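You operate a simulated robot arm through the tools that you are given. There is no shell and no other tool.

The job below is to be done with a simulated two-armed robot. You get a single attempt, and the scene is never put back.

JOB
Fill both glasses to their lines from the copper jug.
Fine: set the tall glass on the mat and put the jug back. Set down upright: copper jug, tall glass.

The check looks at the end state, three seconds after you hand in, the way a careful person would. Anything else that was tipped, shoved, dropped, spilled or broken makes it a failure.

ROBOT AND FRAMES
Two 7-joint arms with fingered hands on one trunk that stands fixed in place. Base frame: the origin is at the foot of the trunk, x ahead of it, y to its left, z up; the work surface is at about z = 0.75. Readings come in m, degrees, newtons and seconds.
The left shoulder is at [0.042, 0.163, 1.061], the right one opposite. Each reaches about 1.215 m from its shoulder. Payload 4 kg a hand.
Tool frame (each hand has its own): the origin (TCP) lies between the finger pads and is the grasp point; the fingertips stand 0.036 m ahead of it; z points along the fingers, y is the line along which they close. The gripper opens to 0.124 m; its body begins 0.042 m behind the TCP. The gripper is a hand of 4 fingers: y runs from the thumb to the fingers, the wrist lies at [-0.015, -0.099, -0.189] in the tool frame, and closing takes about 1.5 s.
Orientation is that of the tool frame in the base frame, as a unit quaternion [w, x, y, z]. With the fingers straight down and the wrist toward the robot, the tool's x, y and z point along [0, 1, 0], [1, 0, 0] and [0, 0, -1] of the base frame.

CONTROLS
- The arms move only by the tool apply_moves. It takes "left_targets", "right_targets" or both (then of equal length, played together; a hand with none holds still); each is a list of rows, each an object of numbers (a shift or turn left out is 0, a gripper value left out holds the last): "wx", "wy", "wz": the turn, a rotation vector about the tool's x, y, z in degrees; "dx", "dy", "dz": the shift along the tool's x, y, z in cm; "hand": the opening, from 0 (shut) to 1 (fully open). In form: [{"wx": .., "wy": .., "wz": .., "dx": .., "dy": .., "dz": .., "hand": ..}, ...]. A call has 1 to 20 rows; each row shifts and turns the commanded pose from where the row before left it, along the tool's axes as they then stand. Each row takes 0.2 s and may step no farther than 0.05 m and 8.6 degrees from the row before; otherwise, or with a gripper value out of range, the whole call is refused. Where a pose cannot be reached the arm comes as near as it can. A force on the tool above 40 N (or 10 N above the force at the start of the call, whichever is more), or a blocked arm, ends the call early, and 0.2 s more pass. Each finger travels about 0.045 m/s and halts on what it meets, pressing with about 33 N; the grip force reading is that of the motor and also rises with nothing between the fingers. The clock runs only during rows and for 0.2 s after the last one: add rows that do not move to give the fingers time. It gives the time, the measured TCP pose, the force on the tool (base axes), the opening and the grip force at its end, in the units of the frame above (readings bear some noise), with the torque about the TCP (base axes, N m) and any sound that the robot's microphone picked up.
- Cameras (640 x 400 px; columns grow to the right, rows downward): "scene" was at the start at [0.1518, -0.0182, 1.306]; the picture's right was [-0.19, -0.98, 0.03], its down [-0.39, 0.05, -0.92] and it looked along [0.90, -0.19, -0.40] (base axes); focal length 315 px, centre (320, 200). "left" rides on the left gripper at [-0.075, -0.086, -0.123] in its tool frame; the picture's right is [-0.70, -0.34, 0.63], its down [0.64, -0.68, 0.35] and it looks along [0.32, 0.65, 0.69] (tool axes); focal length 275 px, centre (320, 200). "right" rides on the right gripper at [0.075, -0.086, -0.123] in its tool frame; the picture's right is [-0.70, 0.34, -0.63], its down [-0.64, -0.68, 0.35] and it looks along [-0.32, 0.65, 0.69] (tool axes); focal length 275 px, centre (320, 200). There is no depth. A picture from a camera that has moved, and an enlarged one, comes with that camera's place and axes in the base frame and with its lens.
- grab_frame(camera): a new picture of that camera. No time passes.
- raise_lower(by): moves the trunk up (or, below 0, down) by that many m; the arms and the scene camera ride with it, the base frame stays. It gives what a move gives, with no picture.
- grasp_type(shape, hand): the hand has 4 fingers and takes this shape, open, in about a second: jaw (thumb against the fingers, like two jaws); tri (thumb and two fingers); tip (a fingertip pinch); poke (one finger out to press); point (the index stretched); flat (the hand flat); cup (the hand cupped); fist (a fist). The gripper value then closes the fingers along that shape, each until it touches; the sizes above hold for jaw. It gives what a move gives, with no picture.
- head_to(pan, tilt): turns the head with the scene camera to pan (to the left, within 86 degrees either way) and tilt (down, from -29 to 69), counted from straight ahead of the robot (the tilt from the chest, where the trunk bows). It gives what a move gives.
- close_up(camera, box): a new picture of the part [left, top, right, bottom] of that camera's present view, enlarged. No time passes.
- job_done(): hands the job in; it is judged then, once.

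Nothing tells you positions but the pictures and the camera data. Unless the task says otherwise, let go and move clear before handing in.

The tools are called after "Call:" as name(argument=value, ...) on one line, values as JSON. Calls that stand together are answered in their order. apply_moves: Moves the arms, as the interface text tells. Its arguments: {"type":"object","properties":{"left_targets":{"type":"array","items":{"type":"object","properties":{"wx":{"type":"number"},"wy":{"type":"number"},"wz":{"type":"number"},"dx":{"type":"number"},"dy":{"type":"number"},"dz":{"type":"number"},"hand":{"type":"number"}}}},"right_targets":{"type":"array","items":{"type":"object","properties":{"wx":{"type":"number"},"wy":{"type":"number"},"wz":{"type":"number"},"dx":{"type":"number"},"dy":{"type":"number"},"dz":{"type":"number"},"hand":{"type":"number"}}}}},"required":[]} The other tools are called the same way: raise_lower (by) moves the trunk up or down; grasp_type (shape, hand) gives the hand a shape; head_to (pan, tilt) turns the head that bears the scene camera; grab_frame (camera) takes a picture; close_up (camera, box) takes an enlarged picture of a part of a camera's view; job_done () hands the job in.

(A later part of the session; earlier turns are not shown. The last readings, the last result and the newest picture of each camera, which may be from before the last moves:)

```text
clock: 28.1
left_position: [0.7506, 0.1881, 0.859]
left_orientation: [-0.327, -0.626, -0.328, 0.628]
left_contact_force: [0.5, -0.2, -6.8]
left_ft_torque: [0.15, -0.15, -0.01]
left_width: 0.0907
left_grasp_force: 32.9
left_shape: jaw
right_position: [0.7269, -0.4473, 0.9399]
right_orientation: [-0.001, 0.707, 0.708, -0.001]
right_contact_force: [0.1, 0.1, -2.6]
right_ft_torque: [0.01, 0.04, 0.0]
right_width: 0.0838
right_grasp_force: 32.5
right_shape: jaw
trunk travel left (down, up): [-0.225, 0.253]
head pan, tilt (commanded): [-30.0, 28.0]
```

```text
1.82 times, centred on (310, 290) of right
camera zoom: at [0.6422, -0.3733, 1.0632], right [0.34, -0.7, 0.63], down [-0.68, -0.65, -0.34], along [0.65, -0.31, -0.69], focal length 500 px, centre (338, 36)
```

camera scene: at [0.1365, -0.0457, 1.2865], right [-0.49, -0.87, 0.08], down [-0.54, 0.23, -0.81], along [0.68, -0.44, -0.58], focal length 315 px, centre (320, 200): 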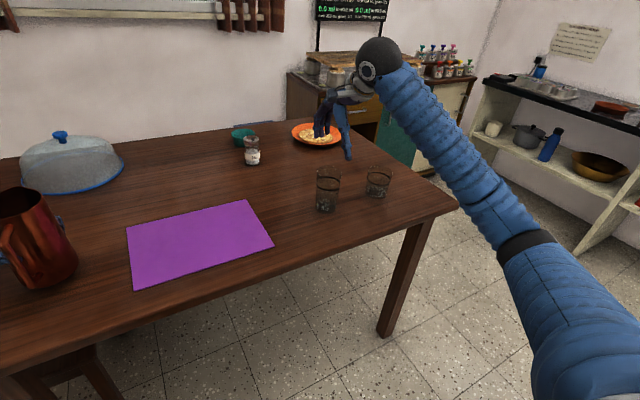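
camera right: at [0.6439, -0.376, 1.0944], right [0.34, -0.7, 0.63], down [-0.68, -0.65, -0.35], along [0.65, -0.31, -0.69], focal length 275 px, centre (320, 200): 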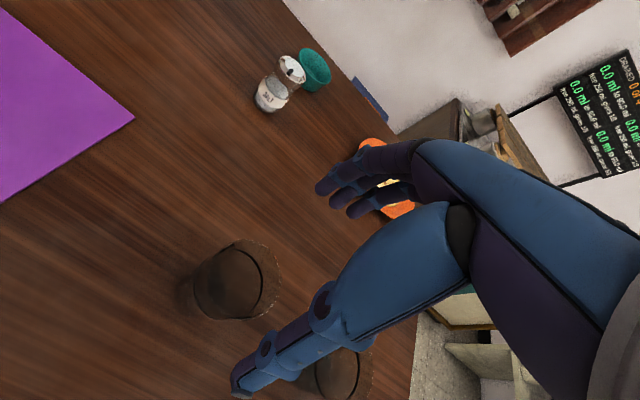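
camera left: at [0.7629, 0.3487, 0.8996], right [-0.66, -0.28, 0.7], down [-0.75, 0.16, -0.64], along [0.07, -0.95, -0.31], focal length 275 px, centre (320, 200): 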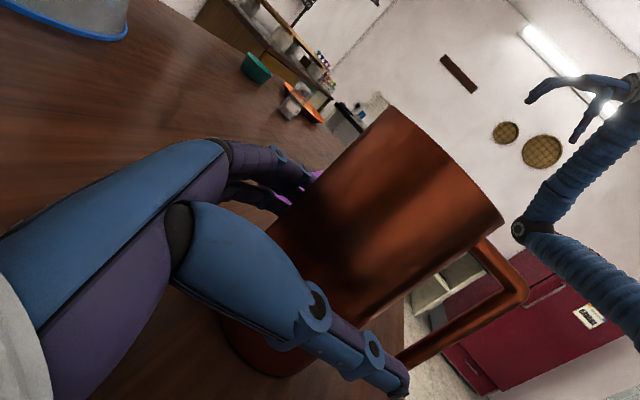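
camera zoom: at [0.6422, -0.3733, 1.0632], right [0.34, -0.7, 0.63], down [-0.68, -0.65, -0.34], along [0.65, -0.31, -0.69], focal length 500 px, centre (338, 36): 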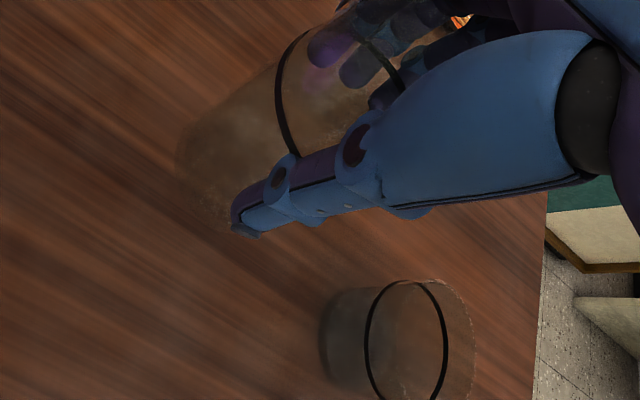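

The glass is held upright and clear of the table, weighing about 2.6 N. I'll carry it over the mat to about (0.765, -0.12).

Call:
apply_moves(right_targets=[{"dx": 2.0}, {"dx": 3.6, "dy": 0.5}, {"dx": 3.6, "dy": 0.5}, {"dx": 3.6, "dy": 0.5}, {"dx": 3.6, "dy": 0.5}, {"dx": 3.6, "dy": 0.5}, {"dx": 3.6, "dy": 0.5}, {"dx": 3.6, "dy": 0.5}, {"dx": 3.5, "dy": 0.3}, {"dx": 2.0}, {}, {}])

Call:
head_to(pan=-8, tilt=30)

Call:
grab_frame(camera="scene")

```text
clock: 30.7
left_position: [0.7508, 0.1901, 0.8589]
left_orientation: [-0.327, -0.626, -0.328, 0.627]
left_contact_force: [-0.5, 0.1, -6.3]
left_ft_torque: [0.12, -0.13, 0.03]
left_width: 0.0909
left_grasp_force: 33.0
left_shape: jaw
right_position: [0.7665, -0.1214, 0.9412]
right_orientation: [0.0, 0.706, 0.708, -0.001]
right_contact_force: [-0.5, -1.2, -1.2]
right_ft_torque: [0.02, 0.02, 0.0]
right_width: 0.0839
right_grasp_force: 32.8
right_shape: jaw
trunk travel left (down, up): [-0.225, 0.253]
head pan, tilt (commanded): [-30.0, 28.0]
```

```text
clock: 31.6
left_position: [0.7517, 0.19, 0.8581]
left_orientation: [-0.327, -0.626, -0.328, 0.627]
left_contact_force: [0.1, -0.2, -6.3]
left_ft_torque: [0.15, -0.15, 0.01]
left_width: 0.0907
left_grasp_force: 32.8
left_shape: jaw
right_position: [0.7674, -0.1218, 0.9403]
right_orientation: [-0.001, 0.707, 0.707, -0.001]
right_contact_force: [0.1, -0.5, -1.5]
right_ft_torque: [-0.03, 0.02, -0.01]
right_width: 0.0838
right_grasp_force: 33.2
right_shape: jaw
trunk travel left (down, up): [-0.225, 0.253]
head pan, tilt (commanded): [-8.0, 30.0]
```

```text
taken
camera scene: at [0.1465, -0.0125, 1.2818], right [-0.14, -0.99, 0.02], down [-0.62, 0.07, -0.78], along [0.77, -0.12, -0.63], focal length 315 px, centre (320, 200)
```

scene: 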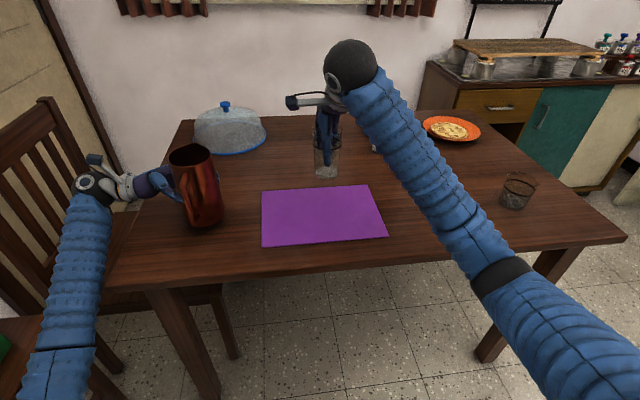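

The glass hovers over the back half of the mat. I'll lower it, quickly at first and then in small steps while I watch the force.

Call:
apply_moves(right_targets=[{"dz": 2.5}, {"dz": 2.5}, {"dz": 1.5}, {"dz": 1.0}, {"dz": 0.5}, {}])

Call:
close_up(camera="scene", box=[250, 80, 410, 260])

```text
clock: 33.0
left_position: [0.7512, 0.1901, 0.8598]
left_orientation: [-0.327, -0.626, -0.327, 0.628]
left_contact_force: [-1.2, -0.2, -8.3]
left_ft_torque: [0.18, -0.15, 0.01]
left_width: 0.091
left_grasp_force: 33.4
left_shape: jaw
right_position: [0.765, -0.1207, 0.8607]
right_orientation: [-0.001, 0.707, 0.707, 0.0]
right_contact_force: [0.5, 0.1, -1.2]
right_ft_torque: [0.06, 0.02, -0.01]
right_width: 0.0837
right_grasp_force: 33.2
right_shape: jaw
trunk travel left (down, up): [-0.225, 0.253]
head pan, tilt (commanded): [-8.0, 30.0]
```

```text
2.22 times, centred on (330, 170) of scene
camera zoom: at [0.1464, -0.0124, 1.2818], right [-0.14, -0.99, 0.02], down [-0.62, 0.07, -0.78], along [0.77, -0.12, -0.63], focal length 701 px, centre (298, 267)
```

zoom: 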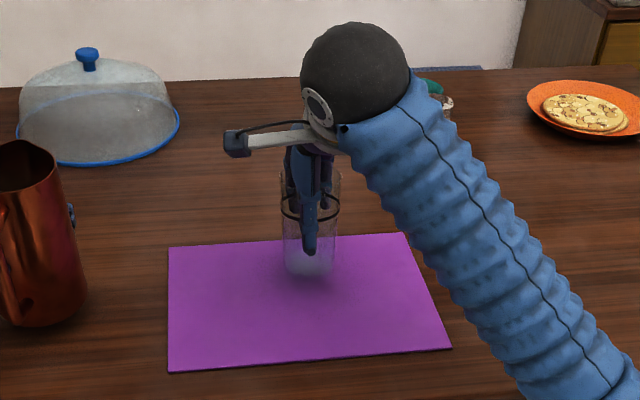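

Call:
apply_moves(right_targets=[{"dz": 0.3}, {}, {"dz": 0.3}, {}])

Call:
apply_moves(right_targets=[{"dz": 0.2}, {}, {"dz": 0.2}, {}])

```text
clock: 34.0
left_position: [0.7524, 0.1899, 0.8586]
left_orientation: [-0.326, -0.627, -0.327, 0.628]
left_contact_force: [0.1, 0.5, -7.5]
left_ft_torque: [0.15, -0.1, 0.02]
left_width: 0.0906
left_grasp_force: 32.9
left_shape: jaw
right_position: [0.7646, -0.1196, 0.855]
right_orientation: [-0.001, 0.707, 0.707, -0.002]
right_contact_force: [0.3, -0.2, -0.2]
right_ft_torque: [0.01, 0.02, -0.02]
right_width: 0.0837
right_grasp_force: 33.4
right_shape: jaw
trunk travel left (down, up): [-0.225, 0.253]
head pan, tilt (commanded): [-8.0, 30.0]
```

```text
clock: 35.0
left_position: [0.7502, 0.1894, 0.8589]
left_orientation: [-0.326, -0.626, -0.327, 0.628]
left_contact_force: [-0.6, 0.1, -7.6]
left_ft_torque: [0.13, -0.11, 0.01]
left_width: 0.091
left_grasp_force: 32.7
left_shape: jaw
right_position: [0.7665, -0.1205, 0.8503]
right_orientation: [-0.001, 0.707, 0.708, 0.0]
right_contact_force: [0.3, 0.9, -2.2]
right_ft_torque: [0.01, 0.03, -0.02]
right_width: 0.0839
right_grasp_force: 33.0
right_shape: jaw
trunk travel left (down, up): [-0.225, 0.253]
head pan, tilt (commanded): [-8.0, 30.0]
```

Call:
apply_moves(right_targets=[{"dz": 0.2}, {}, {}])

Call:
apply_moves(right_targets=[{"dz": 0.2}, {}, {}])

Call:
close_up(camera="scene", box=[290, 110, 370, 230])

```text
clock: 35.8
left_position: [0.7515, 0.1883, 0.8593]
left_orientation: [-0.327, -0.626, -0.328, 0.628]
left_contact_force: [0.1, -0.6, -6.3]
left_ft_torque: [0.16, -0.14, 0.0]
left_width: 0.0907
left_grasp_force: 33.2
left_shape: jaw
right_position: [0.7665, -0.1204, 0.8489]
right_orientation: [-0.001, 0.706, 0.708, -0.001]
right_contact_force: [0.4, 0.0, -2.0]
right_ft_torque: [0.0, 0.04, 0.01]
right_width: 0.0837
right_grasp_force: 32.9
right_shape: jaw
trunk travel left (down, up): [-0.225, 0.253]
head pan, tilt (commanded): [-8.0, 30.0]
```

```text
clock: 36.6
left_position: [0.7522, 0.1896, 0.8598]
left_orientation: [-0.327, -0.627, -0.327, 0.627]
left_contact_force: [1.0, 0.1, -6.3]
left_ft_torque: [0.14, -0.09, 0.02]
left_width: 0.0907
left_grasp_force: 32.8
left_shape: jaw
right_position: [0.7665, -0.1202, 0.8453]
right_orientation: [0.0, 0.706, 0.708, 0.0]
right_contact_force: [-0.5, -0.5, 3.0]
right_ft_torque: [-0.01, -0.05, 0.0]
right_width: 0.0837
right_grasp_force: 32.8
right_shape: jaw
trunk travel left (down, up): [-0.225, 0.253]
head pan, tilt (commanded): [-8.0, 30.0]
```

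```text
3.33 times, centred on (330, 170) of scene
camera zoom: at [0.1461, -0.0123, 1.2819], right [-0.14, -0.99, 0.02], down [-0.62, 0.07, -0.78], along [0.77, -0.12, -0.63], focal length 1051 px, centre (287, 300)
```

zoom: 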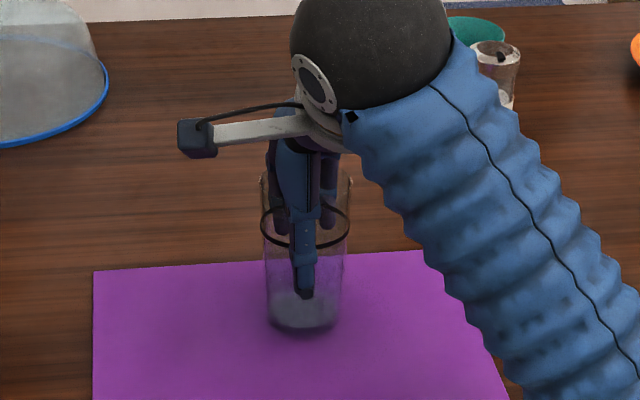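

The contact force turned to +3 N, so the glass is standing on the mat. I'll open the hand gradually.

Call:
apply_moves(right_targets=[{"hand": 0.7}, {}, {}, {"hand": 0.85}, {}, {}, {"hand": 1.0}, {}, {}, {}])

Call:
close_up(camera="scene", box=[290, 110, 370, 230])

Call:
close_up(camera="right", box=[160, 180, 460, 400])

```text
clock: 38.8
left_position: [0.7508, 0.1898, 0.8598]
left_orientation: [-0.327, -0.626, -0.327, 0.628]
left_contact_force: [-0.3, -0.1, -7.0]
left_ft_torque: [0.14, -0.1, -0.01]
left_width: 0.0907
left_grasp_force: 33.2
left_shape: jaw
right_position: [0.7683, -0.1203, 0.8451]
right_orientation: [0.0, 0.707, 0.707, 0.0]
right_contact_force: [0.1, 1.2, 0.4]
right_ft_torque: [0.0, -0.03, 0.0]
right_width: 0.1235
right_grasp_force: 0.1
right_shape: jaw
trunk travel left (down, up): [-0.225, 0.253]
head pan, tilt (commanded): [-8.0, 30.0]
```

```text
3.33 times, centred on (330, 170) of scene
camera zoom: at [0.1464, -0.0124, 1.2818], right [-0.14, -0.99, 0.02], down [-0.62, 0.07, -0.78], along [0.77, -0.12, -0.63], focal length 1051 px, centre (287, 300)
```

zoom: 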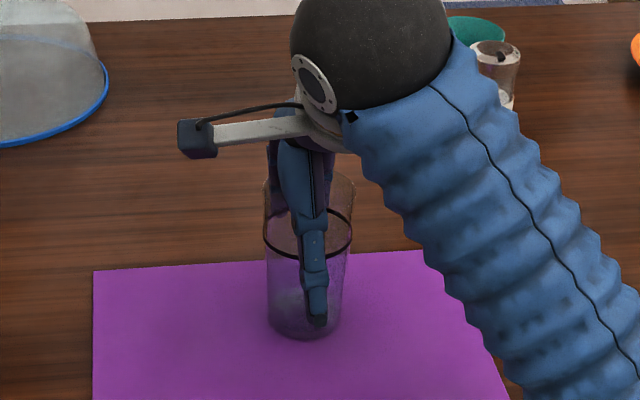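

```text
1.82 times, centred on (310, 290) of right
camera zoom: at [0.682, -0.0462, 0.9686], right [0.34, -0.7, 0.63], down [-0.68, -0.65, -0.34], along [0.65, -0.31, -0.69], focal length 500 px, centre (338, 36)
```

zoom: 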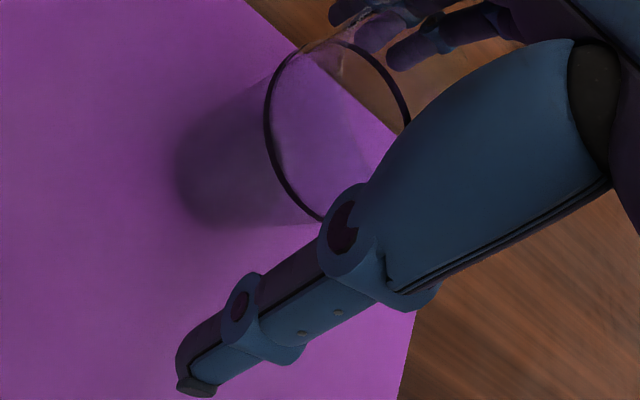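

The glass now stands alone on the mat. I'll take the right hand straight up and then away to the right.

Call:
apply_moves(right_targets=[{"dz": -1.5}, {"dz": -3}, {"dz": -4}, {"dz": -4.5}, {"dz": -4.5}, {"dz": -4.5}, {"dz": -4.5}, {"dz": -4.5}, {"dx": -4.5, "dy": -2.0}, {"dx": -4.5, "dy": -2.0}, {"dx": -4.5, "dy": -2.0}, {"dx": -4.5, "dy": -2.0}, {"dx": -4.5, "dy": -2.0}, {"dx": -4.5, "dy": -2.0}, {"dx": -4.5, "dy": -2.0}, {"dx": -4.5, "dy": -2.0}, {"dx": -4.5, "dy": -2.0}, {"dx": -4.5, "dy": -2.0}, {}, {}])

Call:
grab_frame(camera="scene")

Call:
close_up(camera="scene", box=[280, 110, 380, 210])

```text
clock: 43.0
left_position: [0.7523, 0.1896, 0.8599]
left_orientation: [0.326, 0.627, 0.328, -0.626]
left_contact_force: [-0.7, -0.4, -6.9]
left_ft_torque: [0.11, -0.18, -0.02]
left_width: 0.0909
left_grasp_force: 32.6
left_shape: jaw
right_position: [0.5655, -0.5662, 1.1583]
right_orientation: [0.0, 0.706, 0.708, -0.001]
right_contact_force: [-0.2, -0.2, 0.1]
right_ft_torque: [-0.01, -0.01, 0.0]
right_width: 0.1238
right_grasp_force: 0.0
right_shape: jaw
trunk travel left (down, up): [-0.225, 0.253]
head pan, tilt (commanded): [-8.0, 30.0]
```

```text
taken
camera scene: at [0.1459, -0.0128, 1.2819], right [-0.14, -0.99, 0.02], down [-0.62, 0.07, -0.78], along [0.77, -0.12, -0.63], focal length 315 px, centre (320, 200)
```

scene: 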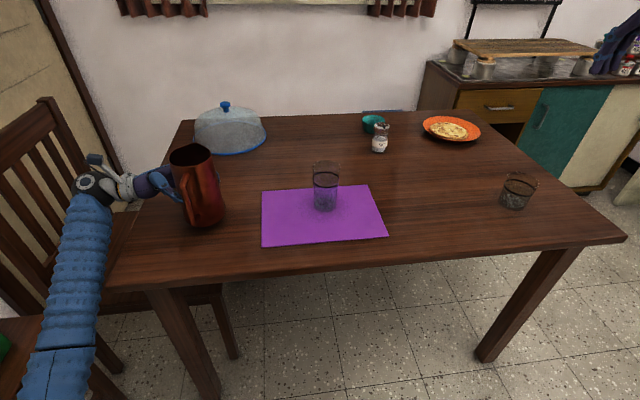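

```text
4.00 times, centred on (330, 160) of scene
camera zoom: at [0.1459, -0.0128, 1.2819], right [-0.14, -0.99, 0.02], down [-0.62, 0.07, -0.78], along [0.77, -0.12, -0.63], focal length 1262 px, centre (280, 360)
```

zoom: 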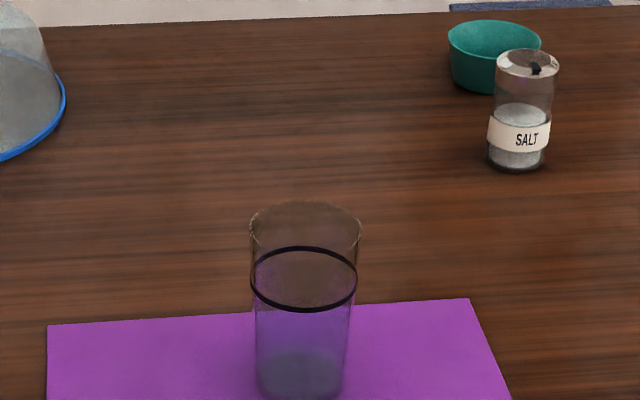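

The tall glass stands upright on the mat at about (0.775, -0.124). Next I need the spout's exact place relative to my hand, so I'll zoom in on the jug.

Call:
close_up(camera="scene", box=[150, 130, 250, 240])

Call:
grab_frame(camera="left")

```text
3.64 times, centred on (200, 185) of scene
camera zoom: at [0.1459, -0.0128, 1.2819], right [-0.14, -0.99, 0.02], down [-0.62, 0.07, -0.78], along [0.77, -0.12, -0.63], focal length 1147 px, centre (756, 254)
```

zoom: 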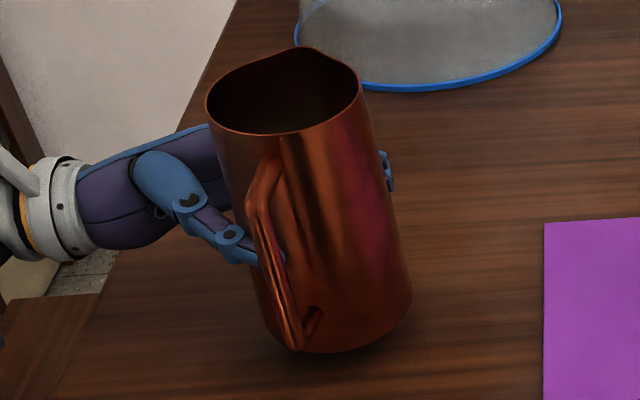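

```text
taken
camera left: at [0.7504, 0.3392, 0.9337], right [-0.64, -0.33, 0.7], down [-0.76, 0.11, -0.64], along [0.14, -0.94, -0.32], focal length 275 px, centre (320, 200)
```

left: 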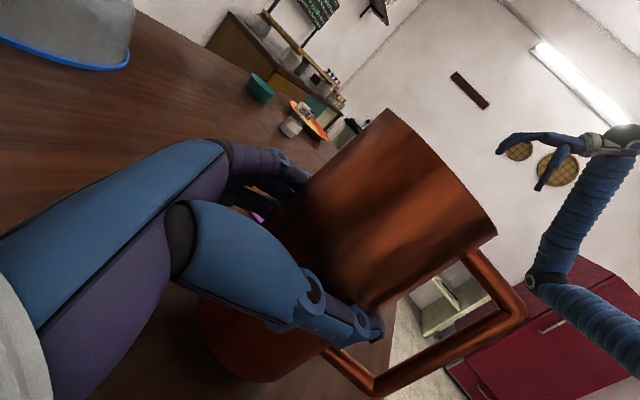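

I put the spout lip about 8.6 cm above and 4.2 cm ahead of the tool point, so rolling the hand about its forearm side will pour forward. I'll raise the jug and carry it level to just short of the tall glass.

Call:
apply_moves(left_targets=[{"dx": -2.0}, {"dx": -3.0}, {"dx": -3.5}, {"dx": -3.5}, {"dx": -2.0}, {"dy": 0.5, "dz": 1.4}, {"dy": 0.9, "dz": 2.5}, {"dy": 1.0, "dz": 2.8}, {"dy": 1.0, "dz": 2.8}, {"dy": 1.0, "dz": 2.8}, {"dy": 1.0, "dz": 2.8}, {"dy": 1.0, "dz": 2.8}, {"dy": 1.0, "dz": 2.8}, {"dy": 1.0, "dz": 2.8}, {"dy": 0.9, "dz": 2.6}, {"dy": 0.5, "dz": 1.4}, {}, {}])

Call:
grab_frame(camera="scene")

Call:
grab_frame(camera="left")

```text
clock: 46.8
left_position: [0.6716, -0.0933, 0.9985]
left_orientation: [-0.327, -0.626, -0.328, 0.627]
left_contact_force: [-0.5, -0.6, -7.8]
left_ft_torque: [0.18, -0.13, 0.04]
left_width: 0.0906
left_grasp_force: 33.0
left_shape: jaw
right_position: [0.5667, -0.5666, 1.1568]
right_orientation: [0.0, 0.707, 0.708, -0.001]
right_contact_force: [0.4, -0.7, 0.0]
right_ft_torque: [-0.02, 0.0, 0.02]
right_width: 0.1234
right_grasp_force: 0.1
right_shape: jaw
trunk travel left (down, up): [-0.225, 0.253]
head pan, tilt (commanded): [-8.0, 30.0]
```

```text
taken
camera scene: at [0.1462, -0.0129, 1.2818], right [-0.14, -0.99, 0.02], down [-0.62, 0.07, -0.78], along [0.77, -0.12, -0.63], focal length 315 px, centre (320, 200)
```

scene: 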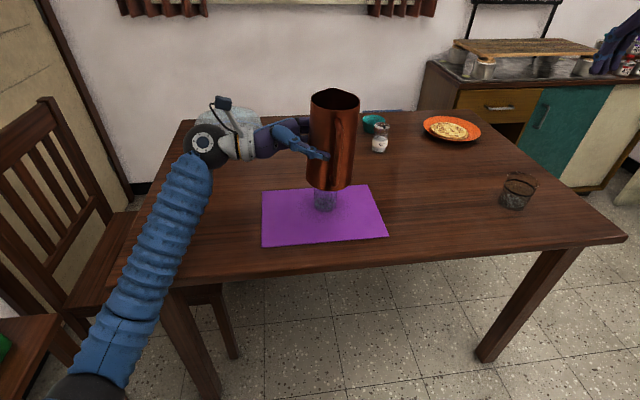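

```text
taken
camera left: at [0.6715, 0.0579, 1.0719], right [-0.64, -0.33, 0.7], down [-0.76, 0.11, -0.64], along [0.14, -0.94, -0.32], focal length 275 px, centre (320, 200)
```

left: 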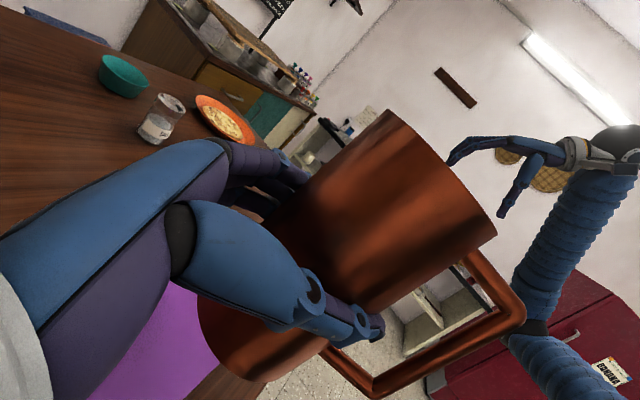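

The jug is next to the glass and level. The left elbow hangs low near the table edge, so I'll raise the trunk for forearm clearance and a better view down into the glasses.

Call:
raise_lower(by=0.15)

Call:
head_to(pan=-8, tilt=40)

Call:
grab_frame(camera="scene")

```text
clock: 48.5
left_position: [0.6735, -0.0923, 1.1483]
left_orientation: [-0.327, -0.626, -0.327, 0.628]
left_contact_force: [0.4, 0.2, -6.2]
left_ft_torque: [0.14, -0.1, -0.03]
left_width: 0.0907
left_grasp_force: 33.6
left_shape: jaw
right_position: [0.5672, -0.5712, 1.3061]
right_orientation: [0.0, 0.707, 0.707, 0.0]
right_contact_force: [0.0, -1.1, -0.5]
right_ft_torque: [-0.02, -0.01, 0.02]
right_width: 0.1237
right_grasp_force: 0.0
right_shape: jaw
trunk travel left (down, up): [-0.375, 0.103]
head pan, tilt (commanded): [-8.0, 30.0]
```

```text
clock: 49.3
left_position: [0.6742, -0.0916, 1.1493]
left_orientation: [-0.326, -0.626, -0.328, 0.627]
left_contact_force: [0.4, -0.2, -6.9]
left_ft_torque: [0.13, -0.15, 0.01]
left_width: 0.0907
left_grasp_force: 32.6
left_shape: jaw
right_position: [0.5669, -0.5712, 1.3063]
right_orientation: [-0.001, 0.706, 0.708, 0.0]
right_contact_force: [0.7, 0.3, -0.1]
right_ft_torque: [-0.01, 0.05, 0.01]
right_width: 0.1235
right_grasp_force: 0.1
right_shape: jaw
trunk travel left (down, up): [-0.375, 0.103]
head pan, tilt (commanded): [-8.0, 40.0]
```

```text
taken
camera scene: at [0.0856, -0.0121, 1.4348], right [-0.14, -0.99, 0.0], down [-0.66, 0.09, -0.75], along [0.74, -0.11, -0.66], focal length 315 px, centre (320, 200)
```

scene: 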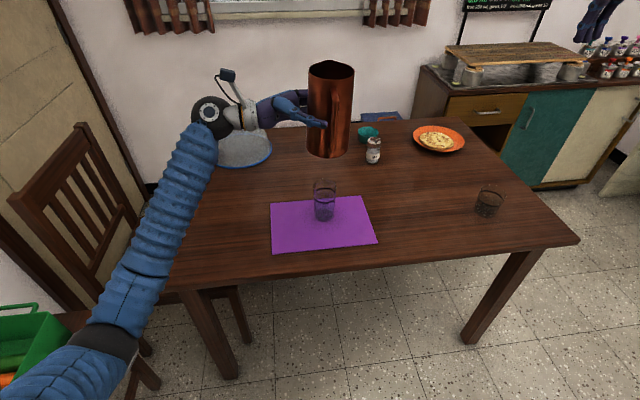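

Now there is room. I'll tilt partway to 40°, which should be short of pouring, to check that the arm can make this roll.

Call:
apply_moves(left_targets=[{"wy": -2.0, "wz": -3.46}, {"wy": -2.5, "wz": -4.33}, {"wy": -2.5, "wz": -4.33}, {"wy": -2.5, "wz": -4.33}, {"wy": -2.5, "wz": -4.33}, {"wy": -2.5, "wz": -4.33}, {"wy": -2.5, "wz": -4.33}, {"wy": -2.5, "wz": -4.33}, {}, {}])

Call:
grab_frame(camera="scene")

Call:
grab_frame(camera="left")

```text
clock: 51.5
left_position: [0.6741, -0.0941, 1.1487]
left_orientation: [-0.18, -0.392, -0.435, 0.79]
left_contact_force: [-0.7, -0.4, -7.0]
left_ft_torque: [0.12, -0.13, 0.0]
left_width: 0.0911
left_grasp_force: 32.6
left_shape: jaw
right_position: [0.5675, -0.5705, 1.306]
right_orientation: [0.0, 0.706, 0.708, -0.001]
right_contact_force: [0.5, -0.3, -0.6]
right_ft_torque: [0.04, -0.02, 0.01]
right_width: 0.1237
right_grasp_force: 0.0
right_shape: jaw
trunk travel left (down, up): [-0.375, 0.103]
head pan, tilt (commanded): [-8.0, 40.0]
```

```text
taken
camera scene: at [0.0856, -0.0121, 1.4348], right [-0.14, -0.99, 0.0], down [-0.66, 0.09, -0.75], along [0.74, -0.11, -0.66], focal length 315 px, centre (320, 200)
```

scene: 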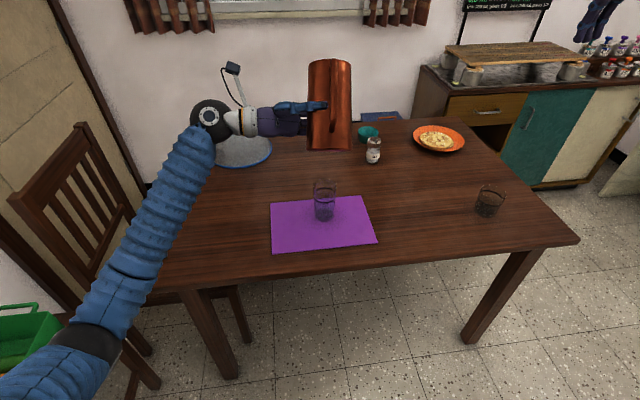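

```text
taken
camera left: at [0.7234, 0.0532, 1.2144], right [-0.07, -0.38, 0.92], down [-0.99, 0.13, -0.02], along [-0.11, -0.92, -0.38], focal length 275 px, centre (320, 200)
```

left: 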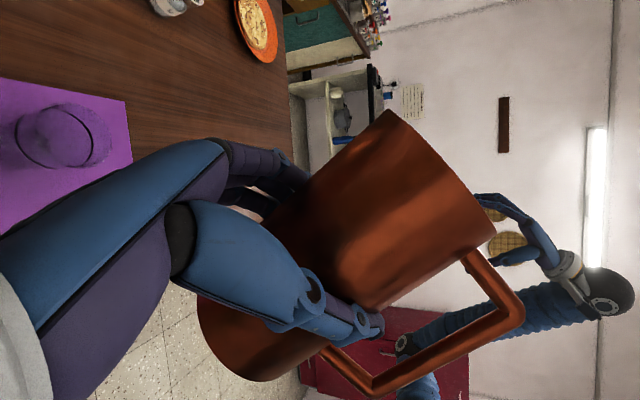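

The roll works, and the left wrist camera will give me a side view of the glass while I pour. I'll lower the jug, keeping this tilt, until the lip is above the glass.

Call:
apply_moves(left_targets=[{"dx": 1.55, "dy": 1.09, "dz": -0.63}, {"dx": 2.49, "dy": 1.74, "dz": -1.01}, {"dx": 2.49, "dy": 1.74, "dz": -1.01}, {"dx": 2.49, "dy": 1.74, "dz": -1.01}, {"dx": 2.49, "dy": 1.74, "dz": -1.01}, {"dx": 2.49, "dy": 1.74, "dz": -1.01}, {"dx": 1.55, "dy": 1.09, "dz": -0.63}, {"dx": 1.2, "dy": 0.85, "dz": -0.5}, {}, {}])

Call:
grab_frame(camera="scene")

Call:
grab_frame(camera="left")

```text
clock: 53.7
left_position: [0.6752, -0.0935, 0.9339]
left_orientation: [-0.181, -0.391, -0.435, 0.79]
left_contact_force: [-0.1, 0.0, -7.5]
left_ft_torque: [0.13, -0.16, -0.01]
left_width: 0.0914
left_grasp_force: 33.1
left_shape: jaw
right_position: [0.5668, -0.5705, 1.3066]
right_orientation: [0.0, 0.707, 0.707, 0.0]
right_contact_force: [-0.5, 0.2, 0.5]
right_ft_torque: [0.02, 0.01, -0.01]
right_width: 0.1238
right_grasp_force: 0.0
right_shape: jaw
trunk travel left (down, up): [-0.375, 0.103]
head pan, tilt (commanded): [-8.0, 40.0]
```

```text
taken
camera scene: at [0.0856, -0.0122, 1.4348], right [-0.14, -0.99, 0.0], down [-0.66, 0.09, -0.75], along [0.74, -0.11, -0.66], focal length 315 px, centre (320, 200)
```

scene: 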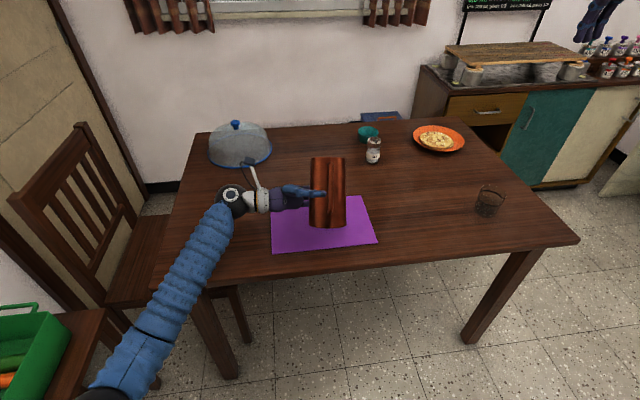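

```text
taken
camera left: at [0.7238, 0.0523, 0.9984], right [-0.07, -0.38, 0.92], down [-0.99, 0.13, -0.02], along [-0.11, -0.92, -0.38], focal length 275 px, centre (320, 200)
```

left: 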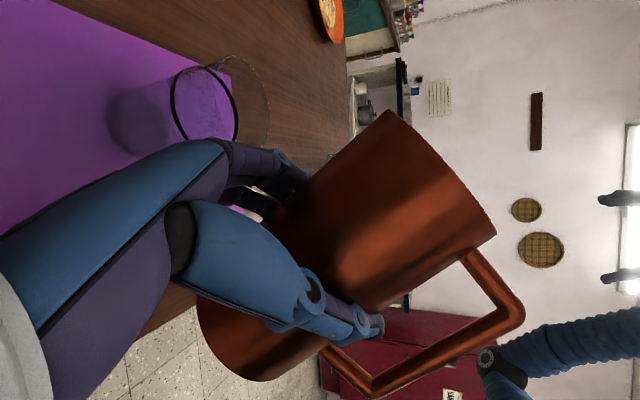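

The spout tip in the wrist picture matches my estimate at (0.755, -0.122, 0.976), and the glass's near side lies just ahead of it. I'll tilt to 55° and then lower a little, still short of pouring.

Call:
apply_moves(left_targets=[{"wy": -2.0, "wz": -3.46}, {"wy": -2.0, "wz": -3.46}, {"wy": -2.0, "wz": -3.46}, {"wy": -2.0, "wz": -3.46}, {"dx": 0.86, "dy": 1.06, "dz": -0.62}, {"dx": 0.57, "dy": 0.71, "dz": -0.41}, {}, {}])

Call:
grab_frame(camera="left")

```text
clock: 55.5
left_position: [0.6734, -0.0916, 0.9084]
left_orientation: [-0.115, -0.28, -0.465, 0.832]
left_contact_force: [0.5, -0.3, -6.7]
left_ft_torque: [0.17, -0.13, -0.01]
left_width: 0.0914
left_grasp_force: 33.5
left_shape: jaw
right_position: [0.5673, -0.5704, 1.3061]
right_orientation: [-0.001, 0.707, 0.707, -0.001]
right_contact_force: [-0.3, 0.0, 0.0]
right_ft_torque: [0.02, 0.0, 0.02]
right_width: 0.1236
right_grasp_force: 0.0
right_shape: jaw
trunk travel left (down, up): [-0.375, 0.103]
head pan, tilt (commanded): [-8.0, 40.0]
```

```text
taken
camera left: at [0.7395, 0.0524, 0.9612], right [0.19, -0.4, 0.9], down [-0.96, 0.12, 0.26], along [-0.21, -0.91, -0.36], focal length 275 px, centre (320, 200)
```

left: 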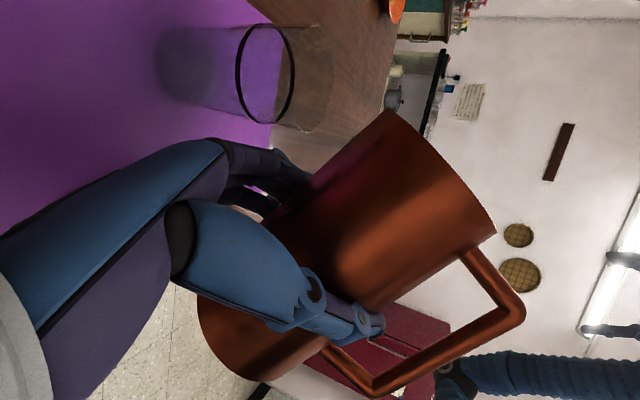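

The view is good: the lip sits over the near part of the glass with about 6 cm of drop. I'll keep tilting in small steps and watch for the first water.

Call:
apply_moves(left_targets=[{"wy": -1.0, "wz": -1.73}, {"wy": -1.0, "wz": -1.73}, {}, {}])

Call:
close_up(camera="left", box=[150, 0, 470, 200])

```text
clock: 56.5
left_position: [0.6746, -0.0911, 0.9082]
left_orientation: [-0.098, -0.251, -0.472, 0.84]
left_contact_force: [-0.6, -0.1, -6.6]
left_ft_torque: [0.15, -0.13, 0.0]
left_width: 0.0914
left_grasp_force: 32.7
left_shape: jaw
right_position: [0.5667, -0.5705, 1.3061]
right_orientation: [-0.001, 0.706, 0.708, -0.001]
right_contact_force: [0.5, -0.5, 0.1]
right_ft_torque: [-0.02, -0.03, 0.0]
right_width: 0.1238
right_grasp_force: 0.0
right_shape: jaw
trunk travel left (down, up): [-0.375, 0.103]
head pan, tilt (commanded): [-8.0, 40.0]
```

```text
2.00 times, centred on (310, 100) of left
camera zoom: at [0.7435, 0.0524, 0.9572], right [0.25, -0.4, 0.88], down [-0.94, 0.12, 0.32], along [-0.24, -0.91, -0.35], focal length 551 px, centre (340, 400)
```

zoom: 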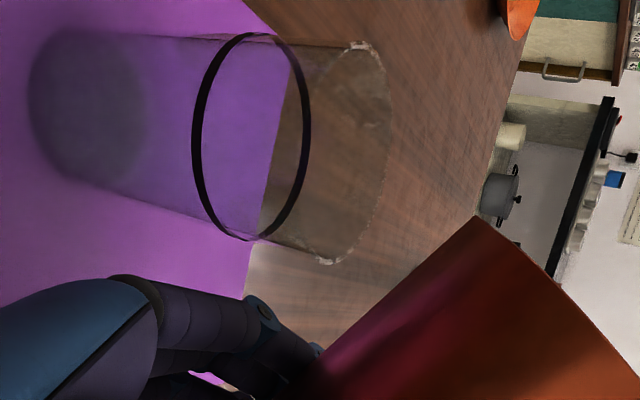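

Call:
apply_moves(left_targets=[{"wy": -1.0, "wz": -1.73}, {}, {}])

Call:
close_up(camera="left", box=[150, 0, 470, 200])

Call:
apply_moves(left_targets=[{"wy": -1.0, "wz": -1.73}, {}, {}])

Call:
close_up(camera="left", box=[150, 0, 470, 200])

```text
clock: 57.3
left_position: [0.6743, -0.0914, 0.9083]
left_orientation: [-0.089, -0.237, -0.474, 0.843]
left_contact_force: [0.0, 0.8, -8.1]
left_ft_torque: [0.1, -0.13, -0.03]
left_width: 0.0916
left_grasp_force: 32.8
left_shape: jaw
right_position: [0.5671, -0.571, 1.3057]
right_orientation: [-0.001, 0.706, 0.708, 0.0]
right_contact_force: [-0.4, -0.4, -0.9]
right_ft_torque: [0.01, 0.01, 0.01]
right_width: 0.1236
right_grasp_force: 0.2
right_shape: jaw
trunk travel left (down, up): [-0.375, 0.103]
head pan, tilt (commanded): [-8.0, 40.0]
```

```text
2.00 times, centred on (310, 100) of left
camera zoom: at [0.7451, 0.0522, 0.9546], right [0.28, -0.41, 0.87], down [-0.93, 0.12, 0.36], along [-0.25, -0.91, -0.34], focal length 551 px, centre (340, 400)
```

zoom: 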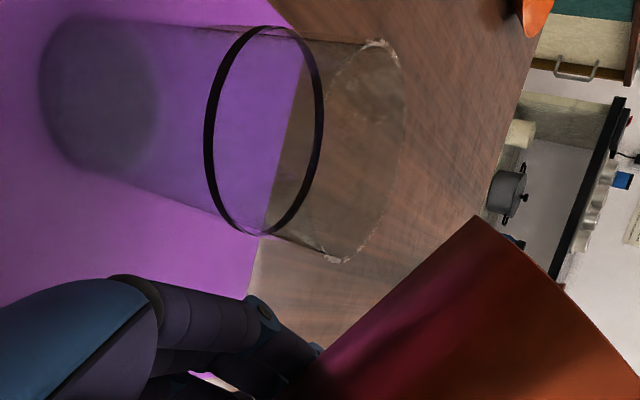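

```text
clock: 58.1
left_position: [0.6727, -0.0926, 0.9084]
left_orientation: [-0.081, -0.223, -0.477, 0.846]
left_contact_force: [0.8, -1.0, -7.1]
left_ft_torque: [0.15, -0.09, 0.01]
left_width: 0.0915
left_grasp_force: 32.8
left_shape: jaw
right_position: [0.5671, -0.5708, 1.306]
right_orientation: [-0.001, 0.707, 0.707, 0.0]
right_contact_force: [0.9, 0.0, -0.1]
right_ft_torque: [-0.01, 0.02, 0.02]
right_width: 0.1237
right_grasp_force: 0.0
right_shape: jaw
trunk travel left (down, up): [-0.375, 0.103]
head pan, tilt (commanded): [-8.0, 40.0]
```

```text
2.00 times, centred on (310, 100) of left
camera zoom: at [0.7466, 0.0521, 0.9525], right [0.31, -0.41, 0.86], down [-0.91, 0.12, 0.39], along [-0.26, -0.91, -0.34], focal length 551 px, centre (340, 400)
```

zoom: 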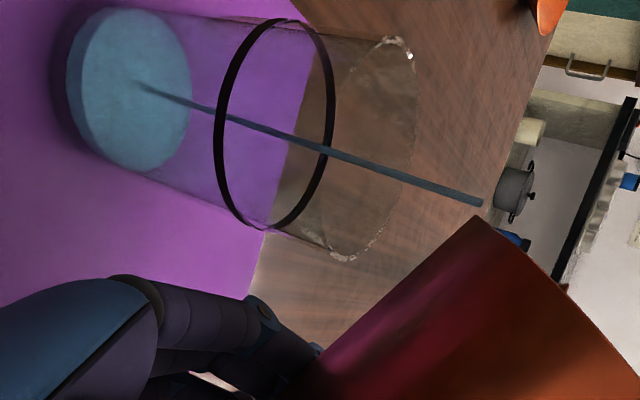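

Water is flowing as a thin stream into the middle of the glass. I'll hold here in short intervals and watch the level.

Call:
apply_moves(left_targets=[{}, {}])

Call:
close_up(camera="left", box=[150, 0, 470, 200])

```text
clock: 58.7
left_position: [0.6744, -0.092, 0.9086]
left_orientation: [-0.08, -0.222, -0.477, 0.846]
left_contact_force: [-0.1, -0.3, -6.9]
left_ft_torque: [0.13, -0.1, 0.04]
left_width: 0.0912
left_grasp_force: 33.0
left_shape: jaw
right_position: [0.5667, -0.5708, 1.3058]
right_orientation: [0.0, 0.706, 0.708, -0.001]
right_contact_force: [-0.8, 0.5, -0.3]
right_ft_torque: [0.0, 0.01, -0.01]
right_width: 0.1236
right_grasp_force: 0.1
right_shape: jaw
trunk travel left (down, up): [-0.375, 0.103]
head pan, tilt (commanded): [-8.0, 40.0]
```

```text
2.00 times, centred on (310, 100) of left
camera zoom: at [0.7466, 0.0521, 0.9525], right [0.31, -0.41, 0.86], down [-0.91, 0.12, 0.39], along [-0.26, -0.91, -0.34], focal length 551 px, centre (340, 400)
```

zoom: 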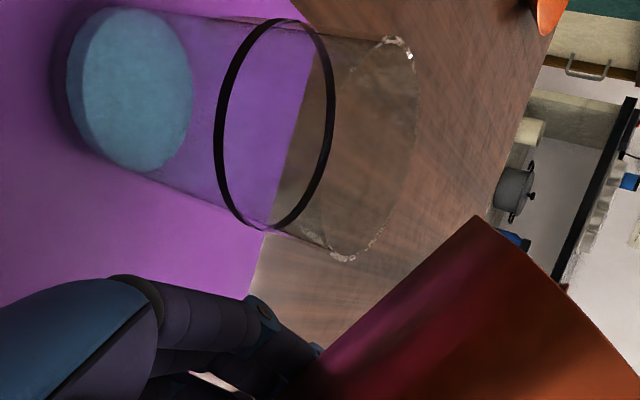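

The flow stops by itself once the jug drains to the lip level, which makes it easy to control at roughly 20 ml per degree. The water stands at z≈0.765 and the line at z≈0.830, so I'll continue in 1° steps.

Call:
apply_moves(left_targets=[{"wy": -0.5, "wz": -0.866}, {}, {}, {"wy": -0.5, "wz": -0.866}, {}, {}, {"wy": -0.5, "wz": -0.866}, {}, {}, {}])

Call:
close_up(camera="left", box=[150, 0, 470, 200])

```text
clock: 60.9
left_position: [0.6739, -0.0913, 0.9084]
left_orientation: [-0.068, -0.2, -0.481, 0.851]
left_contact_force: [0.2, 0.1, -6.3]
left_ft_torque: [0.13, -0.1, -0.01]
left_width: 0.0911
left_grasp_force: 32.6
left_shape: jaw
right_position: [0.5661, -0.5706, 1.3057]
right_orientation: [-0.001, 0.707, 0.707, -0.001]
right_contact_force: [-0.2, -0.9, -0.1]
right_ft_torque: [0.01, 0.02, 0.03]
right_width: 0.1237
right_grasp_force: 0.1
right_shape: jaw
trunk travel left (down, up): [-0.375, 0.103]
head pan, tilt (commanded): [-8.0, 40.0]
```

```text
2.00 times, centred on (310, 100) of left
camera zoom: at [0.7486, 0.0519, 0.9494], right [0.36, -0.41, 0.84], down [-0.89, 0.12, 0.44], along [-0.28, -0.9, -0.33], focal length 551 px, centre (340, 400)
```

zoom: 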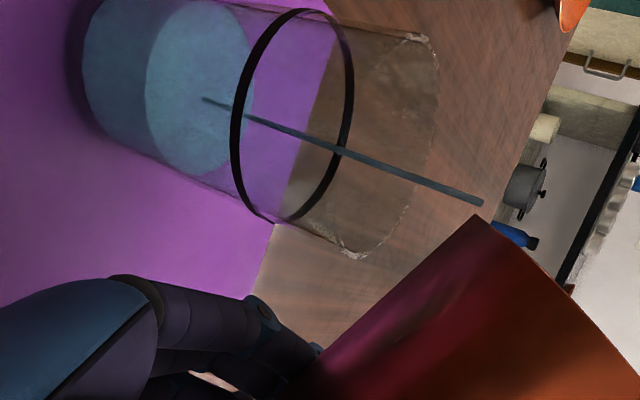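

The level is now about z=0.787 against the line at 0.830. I'll add three more degrees.

Call:
apply_moves(left_targets=[{"wy": -0.5, "wz": -0.866}, {}, {}, {"wy": -0.5, "wz": -0.866}, {}, {}, {"wy": -0.5, "wz": -0.866}, {}, {}, {}])

Call:
close_up(camera="left", box=[150, 0, 470, 200])

```text
clock: 63.1
left_position: [0.6727, -0.0914, 0.9086]
left_orientation: [-0.054, -0.178, -0.485, 0.855]
left_contact_force: [0.0, -0.1, -5.5]
left_ft_torque: [0.1, -0.08, -0.03]
left_width: 0.0914
left_grasp_force: 33.1
left_shape: jaw
right_position: [0.567, -0.571, 1.3058]
right_orientation: [0.0, 0.707, 0.707, -0.001]
right_contact_force: [0.6, -0.5, -0.1]
right_ft_torque: [0.01, 0.0, 0.01]
right_width: 0.1235
right_grasp_force: 0.0
right_shape: jaw
trunk travel left (down, up): [-0.375, 0.103]
head pan, tilt (commanded): [-8.0, 40.0]
```

```text
2.00 times, centred on (310, 100) of left
camera zoom: at [0.7509, 0.0515, 0.9464], right [0.4, -0.42, 0.82], down [-0.87, 0.12, 0.48], along [-0.3, -0.9, -0.31], focal length 551 px, centre (340, 400)
```

zoom: 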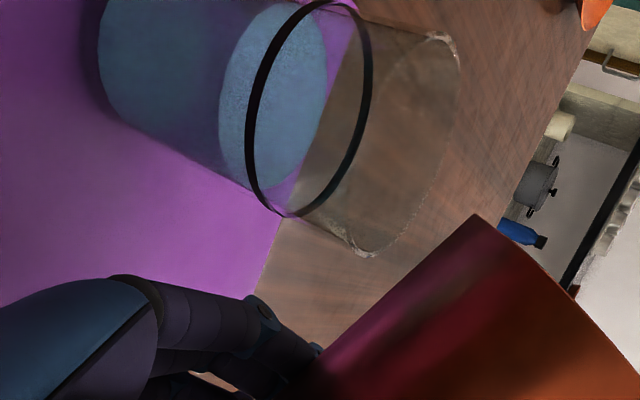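

It's close now: the surface is near z=0.816 and the ring at z≈0.831. I'll add one degree and check.

Call:
apply_moves(left_targets=[{"wy": -0.5, "wz": -0.866}, {}, {}, {}, {}])

Call:
close_up(camera="left", box=[230, 0, 390, 110])

```text
clock: 64.3
left_position: [0.6732, -0.0914, 0.9099]
left_orientation: [-0.05, -0.171, -0.486, 0.856]
left_contact_force: [0.8, -0.4, -5.4]
left_ft_torque: [0.12, -0.06, 0.02]
left_width: 0.0912
left_grasp_force: 33.3
left_shape: jaw
right_position: [0.5675, -0.5696, 1.3071]
right_orientation: [-0.001, 0.706, 0.708, -0.002]
right_contact_force: [0.5, 0.2, 0.3]
right_ft_torque: [0.01, 0.03, 0.0]
right_width: 0.1236
right_grasp_force: 0.1
right_shape: jaw
trunk travel left (down, up): [-0.375, 0.103]
head pan, tilt (commanded): [-8.0, 40.0]
```

```text
3.64 times, centred on (310, 55) of left
camera zoom: at [0.7515, 0.0515, 0.9456], right [0.41, -0.42, 0.81], down [-0.86, 0.12, 0.5], along [-0.3, -0.9, -0.31], focal length 1001 px, centre (356, 727)
```

zoom: 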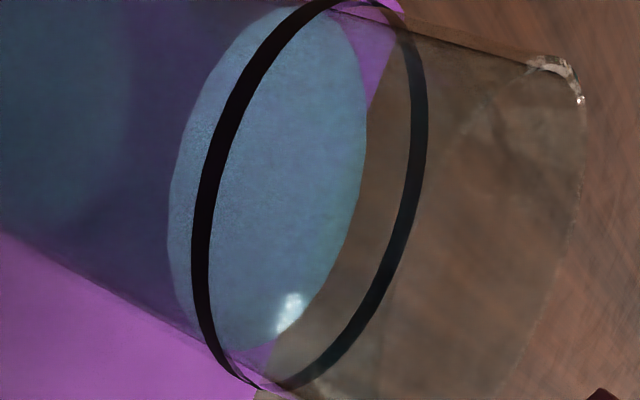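

Call:
apply_moves(left_targets=[{"wy": -0.5, "wz": -0.866}, {}, {}, {}, {}])

Call:
close_up(camera="left", box=[230, 0, 390, 110])

```text
clock: 65.5
left_position: [0.6732, -0.0923, 0.9084]
left_orientation: [-0.046, -0.163, -0.487, 0.857]
left_contact_force: [0.1, 0.3, -5.2]
left_ft_torque: [0.1, -0.03, -0.01]
left_width: 0.0912
left_grasp_force: 33.4
left_shape: jaw
right_position: [0.5671, -0.571, 1.3063]
right_orientation: [0.0, 0.706, 0.708, 0.0]
right_contact_force: [0.6, 0.4, 0.3]
right_ft_torque: [-0.01, -0.02, 0.01]
right_width: 0.1238
right_grasp_force: 0.1
right_shape: jaw
trunk travel left (down, up): [-0.375, 0.103]
head pan, tilt (commanded): [-8.0, 40.0]
```

```text
3.64 times, centred on (310, 55) of left
camera zoom: at [0.752, 0.0512, 0.9442], right [0.43, -0.42, 0.8], down [-0.85, 0.11, 0.51], along [-0.31, -0.9, -0.31], focal length 1001 px, centre (356, 727)
```

zoom: 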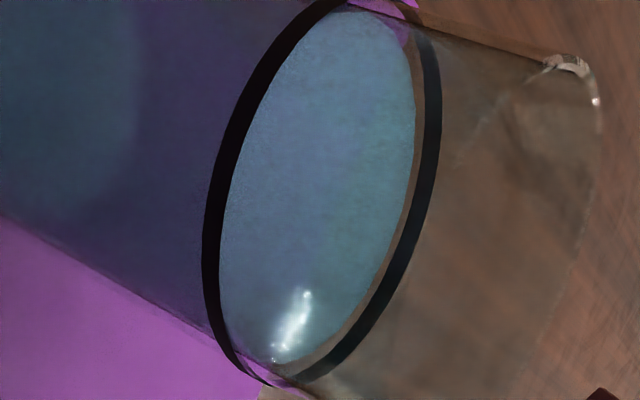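

The surface is now essentially inside the ring, within about a millimetre. I'll hold a moment to see if any flow remains.

Call:
apply_moves(left_targets=[{}, {}, {}])

Call:
close_up(camera="left", box=[230, 0, 390, 110])

```text
clock: 66.3
left_position: [0.6735, -0.0927, 0.9088]
left_orientation: [-0.046, -0.163, -0.487, 0.857]
left_contact_force: [-1.2, -0.5, -4.4]
left_ft_torque: [0.14, -0.05, 0.01]
left_width: 0.0916
left_grasp_force: 33.5
left_shape: jaw
right_position: [0.5669, -0.5707, 1.3071]
right_orientation: [-0.001, 0.707, 0.707, -0.001]
right_contact_force: [0.3, 0.3, 0.3]
right_ft_torque: [-0.03, -0.02, 0.01]
right_width: 0.1237
right_grasp_force: 0.1
right_shape: jaw
trunk travel left (down, up): [-0.375, 0.103]
head pan, tilt (commanded): [-8.0, 40.0]
```

```text
3.64 times, centred on (310, 55) of left
camera zoom: at [0.752, 0.0512, 0.9442], right [0.43, -0.42, 0.8], down [-0.85, 0.11, 0.51], along [-0.31, -0.9, -0.31], focal length 1001 px, centre (356, 727)
```

zoom: 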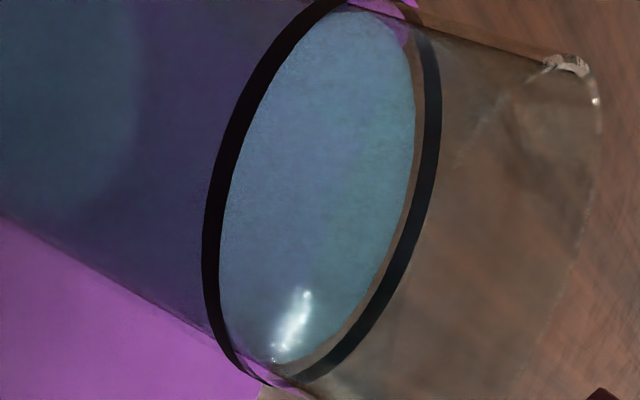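

The level is stable at the line. I'll tilt the jug back upright and raise it so the head camera can check the glass.

Call:
apply_moves(left_targets=[{"wy": 2.5, "wz": 4.33}, {"wy": 2.5, "wz": 4.33}, {"wy": 2.5, "wz": 4.33}, {"wy": 2.5, "wz": 4.33}, {"wy": 2.5, "wz": 4.33}, {"wy": 2.5, "wz": 4.33}, {"wy": 1.0, "wz": 1.73}, {}])

```text
clock: 68.1
left_position: [0.6737, -0.0909, 0.9083]
left_orientation: [-0.182, -0.391, -0.435, 0.79]
left_contact_force: [0.2, 0.4, -5.3]
left_ft_torque: [0.07, -0.07, 0.0]
left_width: 0.0916
left_grasp_force: 33.0
left_shape: jaw
right_position: [0.5666, -0.5702, 1.3062]
right_orientation: [-0.001, 0.707, 0.707, 0.0]
right_contact_force: [-0.1, -0.3, -0.4]
right_ft_torque: [-0.01, 0.01, -0.02]
right_width: 0.1235
right_grasp_force: 0.1
right_shape: jaw
trunk travel left (down, up): [-0.375, 0.103]
head pan, tilt (commanded): [-8.0, 40.0]
```

Next is the short glass. I'll raise the jug and move the right hand well out to the right so the arms can't meet.

Call:
apply_moves(left_targets=[{"dx": -1.55, "dy": -1.09, "dz": 0.63}, {"dx": -1.55, "dy": -1.09, "dz": 0.63}, {"dx": -1.55, "dy": -1.09, "dz": 0.63}, {"dx": -1.55, "dy": -1.09, "dz": 0.63}, {"dx": -1.55, "dy": -1.09, "dz": 0.63}, {"dx": -1.55, "dy": -1.09, "dz": 0.63}, {"dx": -1.55, "dy": -1.09, "dz": 0.63}, {"dx": -1.55, "dy": -1.09, "dz": 0.63}, {}], right_targets=[{"dx": -3.5, "dy": -2.7}, {"dx": -3.5, "dy": -2.7}, {"dx": -3.5, "dy": -2.7}, {"dx": -3.5, "dy": -2.7}, {"dx": -3.5, "dy": -2.7}, {"dx": -3.5, "dy": -2.7}, {"dx": -3.5, "dy": -2.7}, {"dx": -3.5, "dy": -2.7}, {}])

Call:
grab_frame(camera="scene")

Call:
close_up(camera="scene", box=[290, 160, 360, 230])

```text
clock: 70.1
left_position: [0.6741, -0.0914, 1.0679]
left_orientation: [-0.181, -0.391, -0.436, 0.79]
left_contact_force: [-0.2, 0.4, -5.4]
left_ft_torque: [0.1, -0.13, 0.03]
left_width: 0.0913
left_grasp_force: 33.2
left_shape: jaw
right_position: [0.3513, -0.8513, 1.3075]
right_orientation: [-0.001, 0.706, 0.708, 0.0]
right_contact_force: [1.0, 0.3, -0.5]
right_ft_torque: [-0.02, 0.01, 0.02]
right_width: 0.1236
right_grasp_force: 0.1
right_shape: jaw
trunk travel left (down, up): [-0.375, 0.103]
head pan, tilt (commanded): [-8.0, 40.0]
```

```text
taken
camera scene: at [0.086, -0.0116, 1.4347], right [-0.14, -0.99, 0.0], down [-0.66, 0.09, -0.75], along [0.74, -0.11, -0.66], focal length 315 px, centre (320, 200)
```

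scene: 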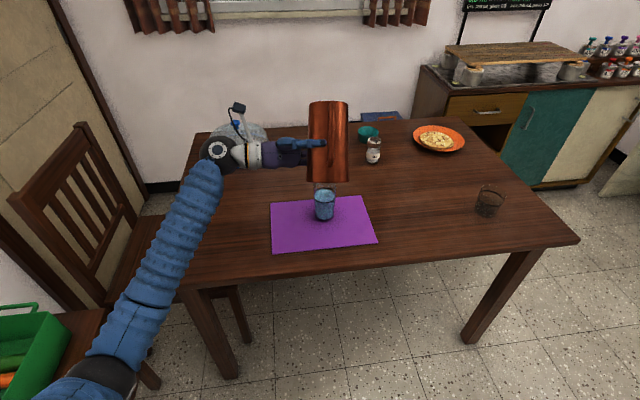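

```text
5.71 times, centred on (325, 195) of scene
camera zoom: at [0.086, -0.0116, 1.4347], right [-0.14, -0.99, 0.0], down [-0.66, 0.09, -0.75], along [0.74, -0.11, -0.66], focal length 1802 px, centre (291, 229)
```

zoom: 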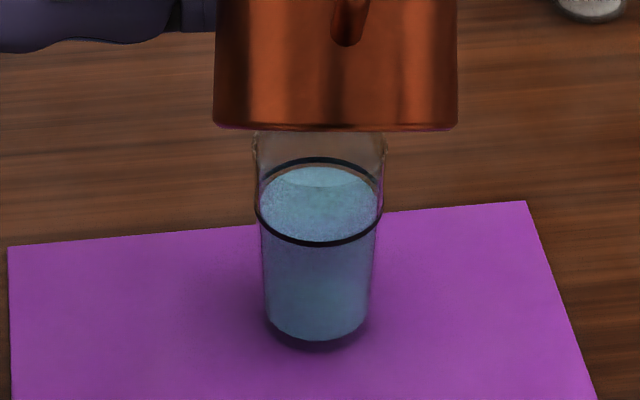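

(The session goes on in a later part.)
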